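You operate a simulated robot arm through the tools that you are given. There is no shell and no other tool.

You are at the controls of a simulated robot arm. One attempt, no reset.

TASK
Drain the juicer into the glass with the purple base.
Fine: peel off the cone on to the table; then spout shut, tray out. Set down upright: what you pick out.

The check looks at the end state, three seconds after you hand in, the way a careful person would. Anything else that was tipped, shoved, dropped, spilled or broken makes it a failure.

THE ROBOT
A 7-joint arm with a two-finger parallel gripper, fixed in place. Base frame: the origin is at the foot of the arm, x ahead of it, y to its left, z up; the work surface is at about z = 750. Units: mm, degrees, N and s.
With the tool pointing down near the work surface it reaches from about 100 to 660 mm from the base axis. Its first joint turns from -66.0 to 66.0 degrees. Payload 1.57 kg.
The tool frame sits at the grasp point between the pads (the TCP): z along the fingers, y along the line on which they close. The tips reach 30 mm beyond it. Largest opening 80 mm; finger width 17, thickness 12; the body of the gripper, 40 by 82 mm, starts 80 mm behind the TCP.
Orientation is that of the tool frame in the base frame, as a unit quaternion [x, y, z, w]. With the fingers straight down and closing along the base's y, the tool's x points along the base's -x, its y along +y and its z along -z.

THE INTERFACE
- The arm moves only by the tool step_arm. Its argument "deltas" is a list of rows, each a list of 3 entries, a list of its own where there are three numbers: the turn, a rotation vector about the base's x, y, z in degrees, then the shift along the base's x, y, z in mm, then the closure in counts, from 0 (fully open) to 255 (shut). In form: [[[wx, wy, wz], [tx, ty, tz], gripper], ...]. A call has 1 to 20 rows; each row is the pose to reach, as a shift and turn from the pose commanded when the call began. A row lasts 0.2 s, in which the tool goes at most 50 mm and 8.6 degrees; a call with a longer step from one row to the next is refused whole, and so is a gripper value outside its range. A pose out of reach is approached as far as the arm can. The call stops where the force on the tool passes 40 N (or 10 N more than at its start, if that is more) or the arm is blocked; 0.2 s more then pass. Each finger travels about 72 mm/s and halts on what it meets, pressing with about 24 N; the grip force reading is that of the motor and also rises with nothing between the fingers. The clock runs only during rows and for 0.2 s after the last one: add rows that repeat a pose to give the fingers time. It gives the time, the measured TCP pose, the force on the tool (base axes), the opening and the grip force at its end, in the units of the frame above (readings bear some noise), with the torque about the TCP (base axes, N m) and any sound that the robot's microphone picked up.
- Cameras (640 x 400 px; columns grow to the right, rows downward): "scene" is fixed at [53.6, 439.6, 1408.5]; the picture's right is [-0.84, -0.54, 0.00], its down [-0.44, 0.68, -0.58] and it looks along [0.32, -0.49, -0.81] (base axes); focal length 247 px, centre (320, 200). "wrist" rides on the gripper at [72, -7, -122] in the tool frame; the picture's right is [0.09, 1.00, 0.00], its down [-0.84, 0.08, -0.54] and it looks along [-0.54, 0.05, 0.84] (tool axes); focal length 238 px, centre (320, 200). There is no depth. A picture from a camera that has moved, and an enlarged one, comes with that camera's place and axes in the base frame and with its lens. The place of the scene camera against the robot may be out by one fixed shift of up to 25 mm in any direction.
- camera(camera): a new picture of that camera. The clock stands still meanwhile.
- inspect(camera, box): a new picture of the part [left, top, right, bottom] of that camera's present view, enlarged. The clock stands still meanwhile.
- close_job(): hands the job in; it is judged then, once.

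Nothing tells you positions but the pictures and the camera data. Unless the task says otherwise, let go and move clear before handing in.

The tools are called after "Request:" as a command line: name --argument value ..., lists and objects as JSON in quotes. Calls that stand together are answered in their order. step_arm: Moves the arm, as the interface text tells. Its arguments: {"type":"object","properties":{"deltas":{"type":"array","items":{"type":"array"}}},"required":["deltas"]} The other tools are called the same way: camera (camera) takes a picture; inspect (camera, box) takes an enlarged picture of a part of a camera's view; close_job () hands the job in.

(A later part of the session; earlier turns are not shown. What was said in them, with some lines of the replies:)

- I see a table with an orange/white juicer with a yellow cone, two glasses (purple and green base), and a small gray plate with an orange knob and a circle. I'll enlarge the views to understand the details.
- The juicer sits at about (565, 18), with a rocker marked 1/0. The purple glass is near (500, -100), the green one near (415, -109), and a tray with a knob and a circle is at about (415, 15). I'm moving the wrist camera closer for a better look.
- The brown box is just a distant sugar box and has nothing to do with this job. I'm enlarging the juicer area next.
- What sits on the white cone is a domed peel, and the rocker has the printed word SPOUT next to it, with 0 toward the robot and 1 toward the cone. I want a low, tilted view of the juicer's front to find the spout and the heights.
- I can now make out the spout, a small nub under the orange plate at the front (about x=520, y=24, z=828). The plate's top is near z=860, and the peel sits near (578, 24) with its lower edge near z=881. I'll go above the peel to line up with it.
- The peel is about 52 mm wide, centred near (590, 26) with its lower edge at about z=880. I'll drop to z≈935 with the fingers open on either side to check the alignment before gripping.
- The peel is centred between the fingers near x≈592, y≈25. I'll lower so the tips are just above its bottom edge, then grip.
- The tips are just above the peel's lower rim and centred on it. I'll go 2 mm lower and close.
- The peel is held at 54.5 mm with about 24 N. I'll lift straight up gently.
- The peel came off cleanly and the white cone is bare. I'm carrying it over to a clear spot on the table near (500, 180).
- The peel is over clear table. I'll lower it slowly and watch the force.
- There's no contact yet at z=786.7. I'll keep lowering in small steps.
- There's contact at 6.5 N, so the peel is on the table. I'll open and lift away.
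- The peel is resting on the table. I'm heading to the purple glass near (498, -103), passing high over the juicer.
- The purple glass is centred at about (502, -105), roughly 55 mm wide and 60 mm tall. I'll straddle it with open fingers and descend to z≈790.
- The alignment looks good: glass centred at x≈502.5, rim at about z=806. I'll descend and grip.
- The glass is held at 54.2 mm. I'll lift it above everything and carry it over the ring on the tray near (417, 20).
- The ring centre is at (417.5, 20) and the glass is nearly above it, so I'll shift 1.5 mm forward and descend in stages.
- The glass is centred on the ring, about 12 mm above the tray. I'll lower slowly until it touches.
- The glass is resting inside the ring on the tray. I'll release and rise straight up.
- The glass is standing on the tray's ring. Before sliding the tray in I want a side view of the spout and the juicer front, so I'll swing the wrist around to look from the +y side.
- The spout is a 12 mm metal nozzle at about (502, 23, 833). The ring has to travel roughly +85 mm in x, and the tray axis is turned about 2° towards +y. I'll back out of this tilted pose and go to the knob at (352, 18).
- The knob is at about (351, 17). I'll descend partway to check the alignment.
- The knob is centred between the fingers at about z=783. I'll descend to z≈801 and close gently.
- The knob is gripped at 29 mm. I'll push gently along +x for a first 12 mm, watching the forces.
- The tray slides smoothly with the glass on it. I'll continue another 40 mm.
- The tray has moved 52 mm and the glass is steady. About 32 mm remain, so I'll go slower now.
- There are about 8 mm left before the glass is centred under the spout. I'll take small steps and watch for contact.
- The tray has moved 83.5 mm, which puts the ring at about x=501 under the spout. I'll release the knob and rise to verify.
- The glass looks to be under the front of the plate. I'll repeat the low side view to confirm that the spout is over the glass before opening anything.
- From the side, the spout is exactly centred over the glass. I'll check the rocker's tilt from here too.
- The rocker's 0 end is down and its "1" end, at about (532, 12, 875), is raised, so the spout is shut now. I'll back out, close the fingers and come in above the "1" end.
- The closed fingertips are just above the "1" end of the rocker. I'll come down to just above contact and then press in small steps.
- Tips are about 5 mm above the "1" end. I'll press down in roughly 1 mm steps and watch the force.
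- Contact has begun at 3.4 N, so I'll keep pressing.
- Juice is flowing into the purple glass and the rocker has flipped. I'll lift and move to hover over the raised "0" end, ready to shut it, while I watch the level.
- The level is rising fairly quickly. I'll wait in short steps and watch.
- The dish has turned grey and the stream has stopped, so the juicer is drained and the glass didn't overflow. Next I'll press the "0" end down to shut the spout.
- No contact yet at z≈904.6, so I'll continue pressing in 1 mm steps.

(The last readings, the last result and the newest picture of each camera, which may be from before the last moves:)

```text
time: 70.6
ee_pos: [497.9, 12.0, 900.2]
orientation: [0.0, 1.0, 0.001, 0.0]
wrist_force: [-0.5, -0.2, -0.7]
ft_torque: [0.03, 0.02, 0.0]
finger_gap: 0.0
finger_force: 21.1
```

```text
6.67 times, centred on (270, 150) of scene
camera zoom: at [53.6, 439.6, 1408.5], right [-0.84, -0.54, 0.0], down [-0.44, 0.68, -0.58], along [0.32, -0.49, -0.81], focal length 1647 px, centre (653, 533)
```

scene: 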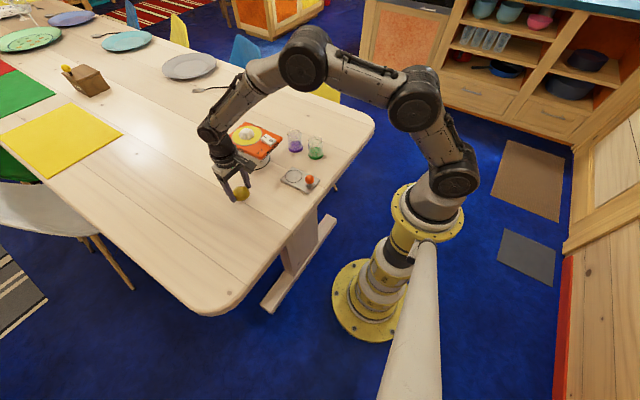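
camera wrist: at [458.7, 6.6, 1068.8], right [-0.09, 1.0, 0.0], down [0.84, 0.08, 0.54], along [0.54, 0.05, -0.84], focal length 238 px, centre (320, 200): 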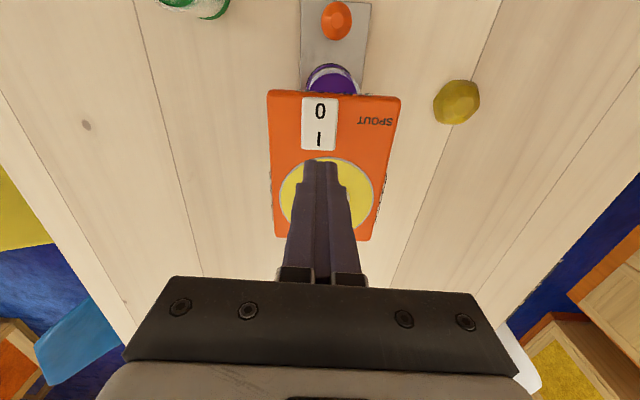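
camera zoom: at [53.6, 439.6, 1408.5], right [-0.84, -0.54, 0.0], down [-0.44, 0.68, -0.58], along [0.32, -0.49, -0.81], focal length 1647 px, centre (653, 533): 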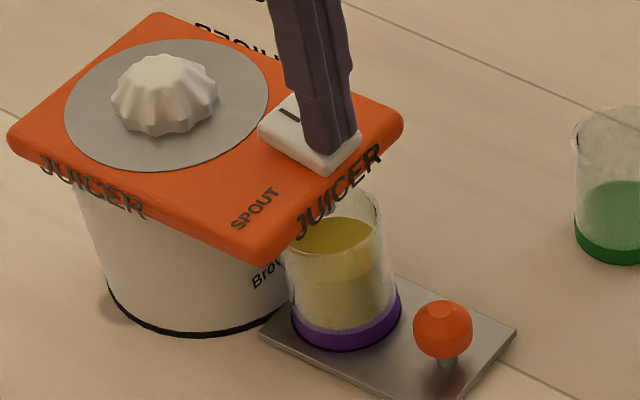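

The rocker appears to be tipping back. I'll press a little further to be sure it's seated.

Request:
step_arm --deltas '[[[0, 0, 0], [0, 0, -0.7], 255], [[0, 0, 0], [0, 0, -1.4], 255], [[0, 0, 0], [0, 0, -2], 255], [[0, 0, 0], [0, 0, -2], 255]]'

Request:
inspect --camera "scene" --box '[240, 120, 300, 180]'

```text
time: 71.6
ee_pos: [497.7, 13.0, 899.2]
orientation: [0.0, 1.0, 0.0, 0.001]
wrist_force: [-11.6, -4.8, 17.7]
ft_torque: [-0.13, 0.17, -0.06]
finger_gap: 0.0
finger_force: 21.4
```

```text
6.67 times, centred on (270, 150) of scene
camera zoom: at [53.0, 439.5, 1408.5], right [-0.84, -0.54, 0.0], down [-0.44, 0.68, -0.58], along [0.32, -0.49, -0.81], focal length 1647 px, centre (653, 533)
```

zoom: 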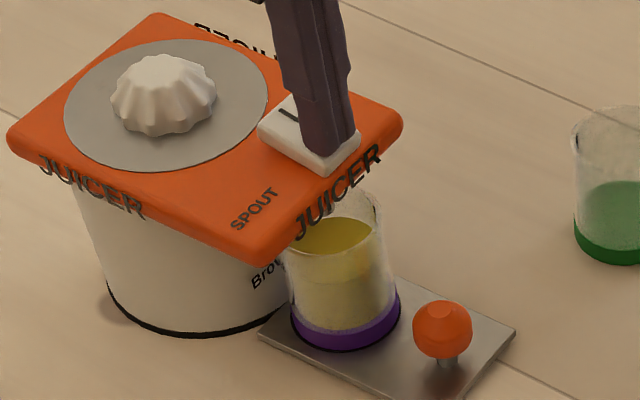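

It's firmly seated at 17.7 N, so I'll back off and lift away.

Request:
step_arm --deltas '[[[0, 0, 0], [0, 0, 2], 255], [[0, 0, 0], [0, 0, 10], 255], [[0, 0, 0], [-10, 0, 30], 255], [[0, 0, 0], [-40, 0, 60], 200], [[0, 0, 0], [-65, 5, 70], 100], [[0, 0, 0], [-72, 5, 75], 0], [[0, 0, 0], [-72, 5, 75], 0]]'

Request:
inspect --camera "scene" --box '[230, 110, 320, 190]'

Request:
camera --camera "wrist"

```text
time: 73.2
ee_pos: [425.8, 19.1, 972.6]
orientation: [0.0, 1.0, 0.0, 0.001]
wrist_force: [0.4, 0.4, -0.1]
ft_torque: [0.01, -0.03, -0.02]
finger_gap: 79.9
finger_force: 0.2
```

```text
5.00 times, centred on (275, 150) of scene
camera zoom: at [53.6, 439.6, 1408.5], right [-0.84, -0.54, 0.0], down [-0.44, 0.68, -0.58], along [0.32, -0.49, -0.81], focal length 1235 px, centre (545, 450)
```

zoom: 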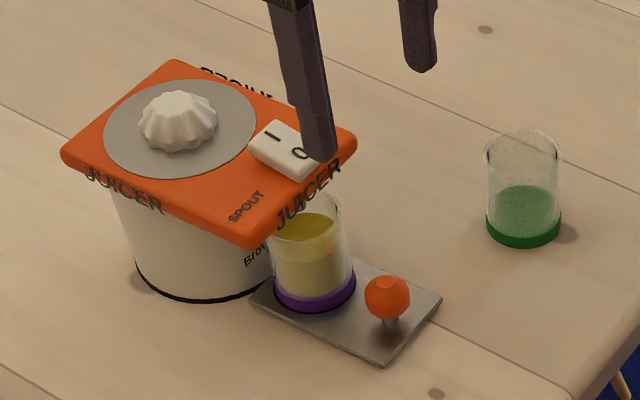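

```text
taken
camera wrist: at [354.6, 13.6, 1094.0], right [-0.09, 1.0, 0.0], down [0.84, 0.08, 0.54], along [0.54, 0.05, -0.84], focal length 238 px, centre (320, 200)
```

wrist: 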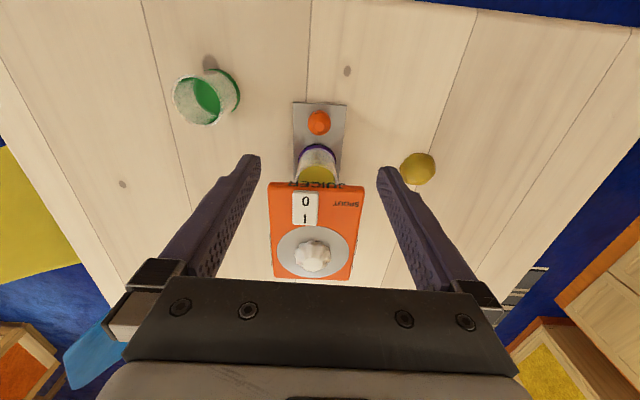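

The spout is shut again, with the rocker back in its original tilt. I'll go down to the knob at about (435.5, 19.5) to pull the tray out.

Request:
step_arm --deltas '[[[0, 0, 0], [10, 0, -30], 0], [[0, 0, 0], [10, 0, -70], 0], [[0, 0, 0], [10, 0, -110], 0], [[0, 0, 0], [10, 0, -138], 0], [[0, 0, 0], [10, 0, -140], 0], [[0, 0, 0], [10, 0, -140], 0]]'

Request:
camera --camera "wrist"

Request:
inspect --camera "wrist" --box '[260, 100, 380, 240]'

```text
time: 74.6
ee_pos: [435.1, 17.6, 833.8]
orientation: [0.001, 1.0, 0.0, 0.001]
wrist_force: [-0.9, -0.5, 0.8]
ft_torque: [-0.03, 0.0, 0.01]
finger_gap: 80.0
finger_force: 0.1
```

```text
taken
camera wrist: at [363.4, 11.2, 954.3], right [-0.09, 1.0, 0.0], down [0.84, 0.08, 0.54], along [0.54, 0.05, -0.84], focal length 238 px, centre (320, 200)
```

wrist: 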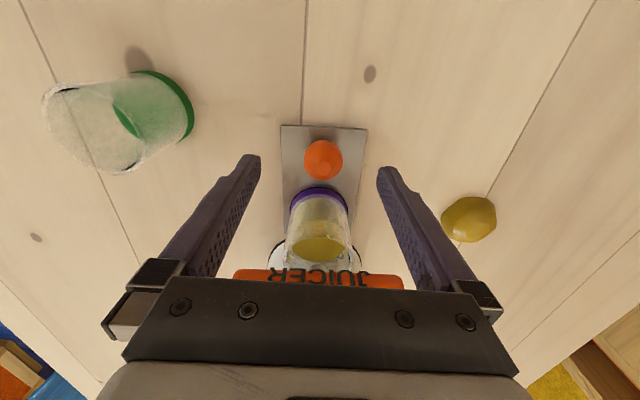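

```text
2.86 times, centred on (320, 170) of wrist
camera zoom: at [363.4, 11.2, 954.3], right [-0.09, 1.0, 0.0], down [0.84, 0.08, 0.54], along [0.54, 0.05, -0.84], focal length 681 px, centre (320, 286)
```

zoom: 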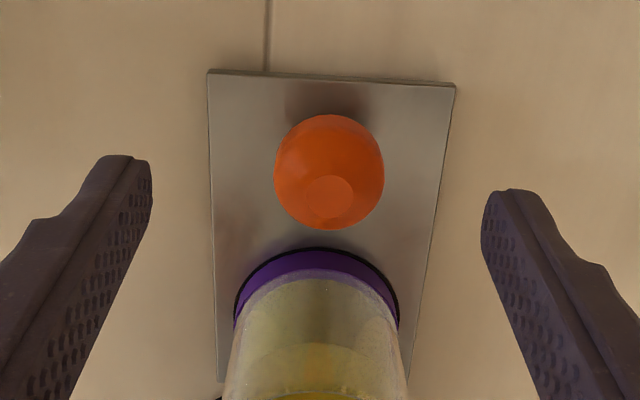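

The knob is about 2 mm to +y of the tool centre, so I'll correct that, lower and grip.

Request:
step_arm --deltas '[[[0, 0, 0], [1, 2.1, -10], 0], [[0, 0, 0], [1, 2.1, -25], 0], [[0, 0, 0], [1, 2.1, -29.5], 0], [[0, 0, 0], [1, 2.1, -29.5], 0]]'

Request:
step_arm --deltas '[[[0, 0, 0], [0, 0, 0], 60], [[0, 0, 0], [0, 0, 0], 110], [[0, 0, 0], [0, 0, 0], 140], [[0, 0, 0], [0, 0, 0], 155], [[0, 0, 0], [0, 0, 0], 165], [[0, 0, 0], [0, 0, 0], 180], [[0, 0, 0], [0, 0, 0], 180]]'

Request:
camera --camera "wrist"

Request:
inspect --camera "scene" --box '[230, 110, 330, 200]'

```text
time: 75.6
ee_pos: [436.4, 20.1, 803.9]
orientation: [0.0, 1.0, 0.0, 0.0]
wrist_force: [0.1, -0.6, 0.0]
ft_torque: [-0.01, 0.03, 0.02]
finger_gap: 79.6
finger_force: 0.0
```

```text
time: 77.2
ee_pos: [437.8, 21.0, 802.2]
orientation: [0.0, 1.0, 0.0, -0.001]
wrist_force: [0.2, 4.7, 0.1]
ft_torque: [0.11, 0.01, -0.02]
finger_gap: 29.3
finger_force: 24.0
```

```text
taken
camera wrist: at [365.7, 13.7, 925.6], right [-0.09, 1.0, 0.0], down [0.84, 0.08, 0.54], along [0.54, 0.05, -0.84], focal length 238 px, centre (320, 200)
```

wrist: 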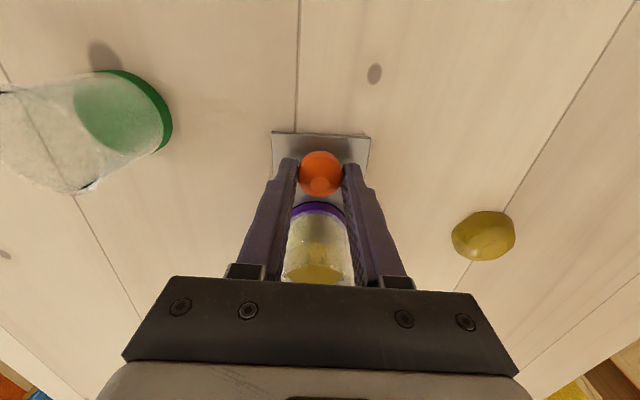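

```text
4.44 times, centred on (280, 155) of scene
camera zoom: at [53.6, 439.7, 1408.5], right [-0.84, -0.54, 0.0], down [-0.44, 0.68, -0.58], along [0.32, -0.49, -0.81], focal length 1098 px, centre (498, 400)
```

zoom: 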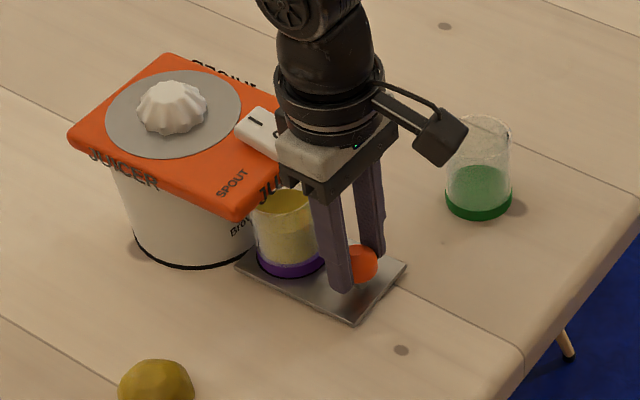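

The knob is gripped. I'll pull the tray out slowly and smoothly so the full glass doesn't slosh or tip.

Request:
step_arm --deltas '[[[0, 0, 0], [0, 0.5, 0], 180], [[0, 0, 0], [-0.5, 0.5, 0], 180], [[0, 0, 0], [-1.3, 0.45, 0], 180], [[0, 0, 0], [-2.5, 0.4, 0], 180], [[0, 0, 0], [-4, 0.35, 0], 180], [[0, 0, 0], [-6, 0.3, 0], 180], [[0, 0, 0], [-8, 0.2, 0], 180], [[0, 0, 0], [-10, 0.15, 0], 180], [[0, 0, 0], [-12, 0.1, 0], 180], [[0, 0, 0], [-14, 0, 0], 180], [[0, 0, 0], [-16, -0.05, 0], 180], [[0, 0, 0], [-18, -0.1, 0], 180], [[0, 0, 0], [-20, -0.2, 0], 180], [[0, 0, 0], [-22, -0.25, 0], 180], [[0, 0, 0], [-24, -0.3, 0], 180], [[0, 0, 0], [-26, -0.4, 0], 180], [[0, 0, 0], [-27.5, -0.45, 0], 180], [[0, 0, 0], [-28.5, -0.5, 0], 180], [[0, 0, 0], [-29, -0.5, 0], 180]]'

Request:
inspect --camera "scene" --box '[230, 110, 330, 200]'

```text
time: 81.2
ee_pos: [408.6, 19.9, 804.2]
orientation: [0.0, 1.0, 0.0, -0.001]
wrist_force: [0.7, 2.8, 1.0]
ft_torque: [0.04, -0.22, 0.21]
finger_gap: 29.0
finger_force: 24.1
```

```text
4.44 times, centred on (280, 155) of scene
camera zoom: at [53.6, 439.7, 1408.5], right [-0.84, -0.54, 0.0], down [-0.44, 0.68, -0.58], along [0.32, -0.49, -0.81], focal length 1098 px, centre (498, 400)
```

zoom: 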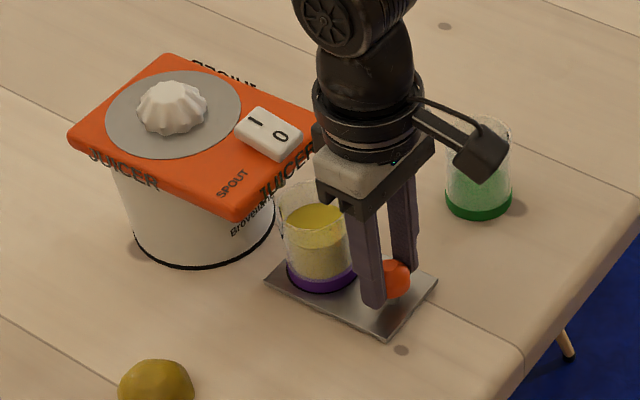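

The tray is sliding out smoothly with the glass upright. I'll keep going.

Request:
step_arm --deltas '[[[0, 0, 0], [-0.5, 0, 0], 180], [[0, 0, 0], [-1.3, 0, 0], 180], [[0, 0, 0], [-2.5, -0.1, 0], 180], [[0, 0, 0], [-4, -0.1, 0], 180], [[0, 0, 0], [-6, -0.2, 0], 180], [[0, 0, 0], [-8, -0.25, 0], 180], [[0, 0, 0], [-10, -0.3, 0], 180], [[0, 0, 0], [-12, -0.4, 0], 180], [[0, 0, 0], [-14, -0.45, 0], 180], [[0, 0, 0], [-16, -0.5, 0], 180], [[0, 0, 0], [-18, -0.6, 0], 180], [[0, 0, 0], [-20, -0.65, 0], 180], [[0, 0, 0], [-22, -0.7, 0], 180], [[0, 0, 0], [-24, -0.8, 0], 180], [[0, 0, 0], [-26, -0.85, 0], 180], [[0, 0, 0], [-27.5, -0.9, 0], 180], [[0, 0, 0], [-28.5, -0.95, 0], 180], [[0, 0, 0], [-29, -1, 0], 180]]'

Request:
step_arm --deltas '[[[0, 0, 0], [-0.5, 0, 0], 180], [[0, 0, 0], [-1.3, 0, 0], 180], [[0, 0, 0], [-2.5, -0.1, 0], 180], [[0, 0, 0], [-4, -0.1, 0], 180], [[0, 0, 0], [-6, -0.2, 0], 180], [[0, 0, 0], [-8, -0.25, 0], 180], [[0, 0, 0], [-10, -0.3, 0], 180], [[0, 0, 0], [-12, -0.4, 0], 180], [[0, 0, 0], [-14, -0.45, 0], 180], [[0, 0, 0], [-16, -0.5, 0], 180], [[0, 0, 0], [-18, -0.6, 0], 180], [[0, 0, 0], [-20, -0.65, 0], 180], [[0, 0, 0], [-21.5, -0.7, 0], 180], [[0, 0, 0], [-22.5, -0.75, 0], 180], [[0, 0, 0], [-23, -0.75, 0], 180], [[0, 0, 0], [-23, -0.75, 0], 180]]'

Request:
inspect --camera "scene" --box '[230, 110, 340, 210]'

```text
time: 85.0
ee_pos: [378.6, 19.4, 804.7]
orientation: [0.0, 1.0, 0.0, 0.0]
wrist_force: [0.8, 0.7, -0.1]
ft_torque: [0.06, 0.09, 0.01]
finger_gap: 29.3
finger_force: 23.5
```

```text
time: 88.4
ee_pos: [356.4, 18.0, 802.5]
orientation: [-0.001, 1.0, 0.0, 0.0]
wrist_force: [1.0, 1.5, 4.4]
ft_torque: [0.03, -0.45, 0.22]
finger_gap: 29.2
finger_force: 23.5
```

```text
4.00 times, centred on (285, 160) of scene
camera zoom: at [53.5, 439.6, 1408.5], right [-0.84, -0.54, 0.0], down [-0.44, 0.68, -0.58], along [0.32, -0.49, -0.81], focal length 988 px, centre (460, 360)
```

zoom: 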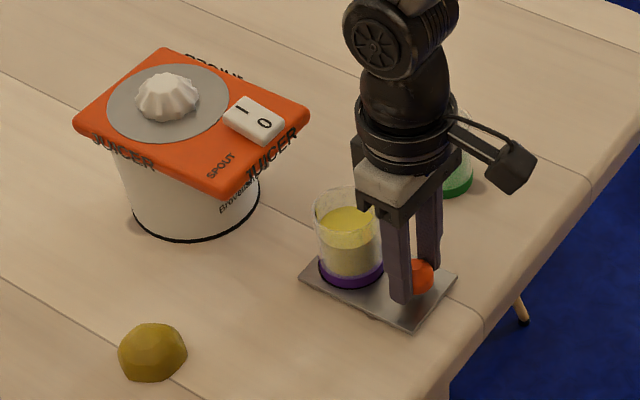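

The tray is within about 3 mm of where it started. I'll finish the last bit.

Request:
step_arm --deltas '[[[0, 0, 0], [-0.5, 0, 0], 180], [[0, 0, 0], [-1.2, 0, 0], 180], [[0, 0, 0], [-2, 0, 0], 180], [[0, 0, 0], [-2.7, -0.1, 0], 180], [[0, 0, 0], [-3, -0.1, 0], 180], [[0, 0, 0], [-3, -0.1, 0], 180]]'

Request:
camera --camera "wrist"

```text
time: 89.8
ee_pos: [352.2, 18.0, 803.0]
orientation: [0.0, 1.0, 0.0, -0.001]
wrist_force: [0.1, -0.3, 0.8]
ft_torque: [0.01, 0.22, 0.02]
finger_gap: 29.1
finger_force: 23.7
```

```text
taken
camera wrist: at [280.9, 11.6, 925.6], right [-0.09, 1.0, 0.0], down [0.84, 0.08, 0.54], along [0.54, 0.05, -0.84], focal length 238 px, centre (320, 200)
```

wrist: 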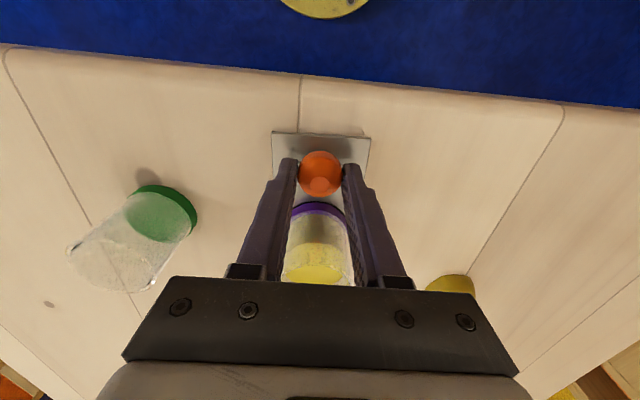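

The tray is fully back out where it started. I'll release the knob and rise clear.

Request:
step_arm --deltas '[[[0, 0, 0], [0, 0, 0], 160], [[0, 0, 0], [0, 0, 0], 130], [[0, 0, 0], [0, 0, 0], 80], [[0, 0, 0], [0, 0, 0], 0], [[0, 0, 0], [0, 0, 0], 0], [[0, 0, 0], [0, 0, 0], 0], [[0, 0, 0], [0, 0, 15], 0], [[0, 0, 0], [0, 0, 50], 0], [[0, 0, 0], [0, 0, 90], 0], [[0, 0, 0], [0, 0, 135], 0], [[0, 0, 0], [0, 0, 180], 0], [[0, 0, 0], [0, 0, 200], 0]]'

Request:
camera --camera "wrist"

Request:
camera --camera "scene"

Request:
inspect --camera "scene" --box '[210, 110, 350, 220]'

```text
time: 92.4
ee_pos: [351.8, 17.2, 1003.2]
orientation: [-0.001, 1.0, -0.001, 0.0]
wrist_force: [-0.2, 0.1, 0.4]
ft_torque: [-0.02, 0.03, 0.04]
finger_gap: 80.1
finger_force: 0.1
```

```text
taken
camera wrist: at [280.1, 11.4, 1125.8], right [-0.09, 1.0, 0.0], down [0.84, 0.08, 0.54], along [0.54, 0.05, -0.84], focal length 238 px, centre (320, 200)
```

wrist: 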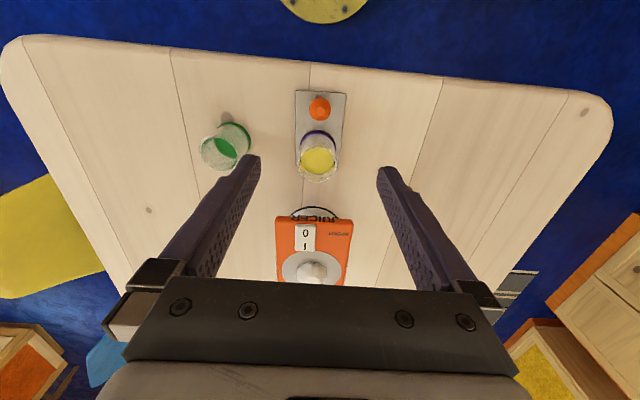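

```text
taken
```

scene: 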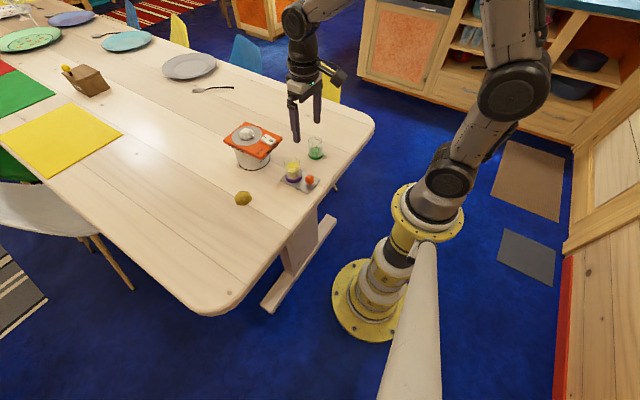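

```text
3.64 times, centred on (280, 165) of scene
camera zoom: at [53.6, 439.6, 1408.5], right [-0.84, -0.54, 0.0], down [-0.44, 0.68, -0.58], along [0.32, -0.49, -0.81], focal length 898 px, centre (466, 327)
```

zoom: 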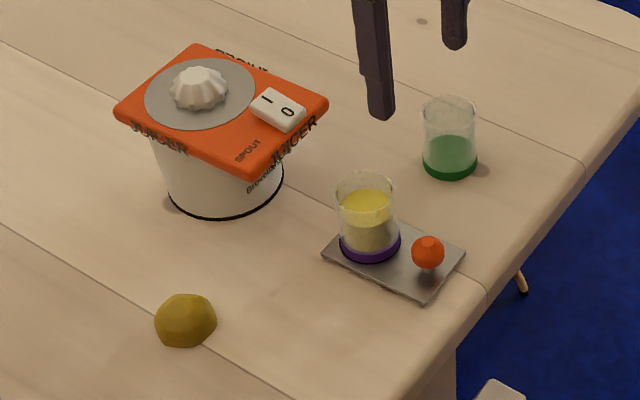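

The tray is out, the purple glass holds the juice, and the peel is on the table. As a last check I'll compare the rocker with its starting state.

Request:
inspect --camera "scene" --box '[225, 110, 295, 180]'

Request:
inspect --camera "scene" --box '[225, 150, 325, 215]'

```text
5.71 times, centred on (260, 145) of scene
camera zoom: at [53.6, 439.6, 1408.5], right [-0.84, -0.54, 0.0], down [-0.44, 0.68, -0.58], along [0.32, -0.49, -0.81], focal length 1412 px, centre (663, 514)
```

zoom: 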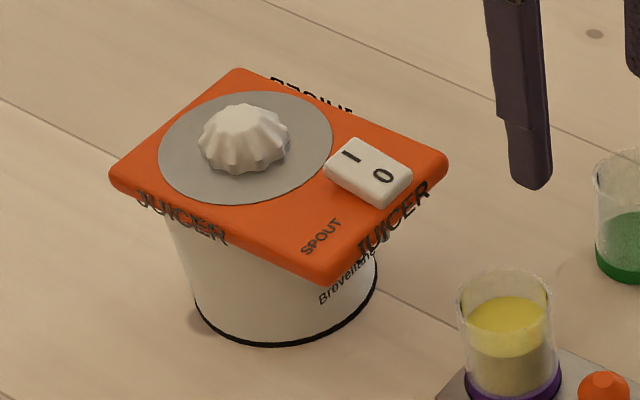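

```text
6.15 times, centred on (275, 182) of scene
camera zoom: at [53.6, 439.6, 1408.5], right [-0.84, -0.54, 0.0], down [-0.44, 0.68, -0.58], along [0.32, -0.49, -0.81], focal length 1520 px, centre (597, 308)
```

zoom: 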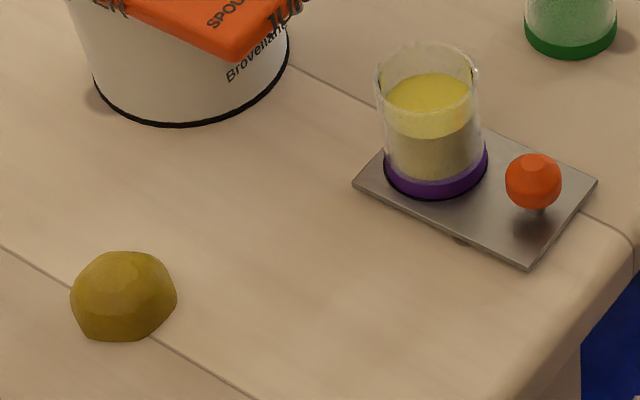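

The rocker is back at 0 exactly as at the start, and the juicer and green glass haven't moved. The purple glass stands upright on the pulled-out tray with all the juice in it, nothing is spilled, and the arm is clear, so I'm handing in.

Request:
close_job

```text
The job is handed in.
```

The juicer is drained into the glass with the purple base, and I've handed the job in; no result has come back yet.

- **Glass:** it stands upright on the tray's ring, about three quarters full, with no spill visible.
- **Peel:** it is off the cone and resting dome-up on clear table, about 100 mm from the juicer.
- **Spout:** shut, with the rocker back at 0 as it was at the start.
- **Tray:** pulled back out to where it began, with the glass still on it. I took "set down upright" to allow leaving the glass there rather than lifting it off full.

The juicer and the green glass have not moved, and the arm is clear of everything.
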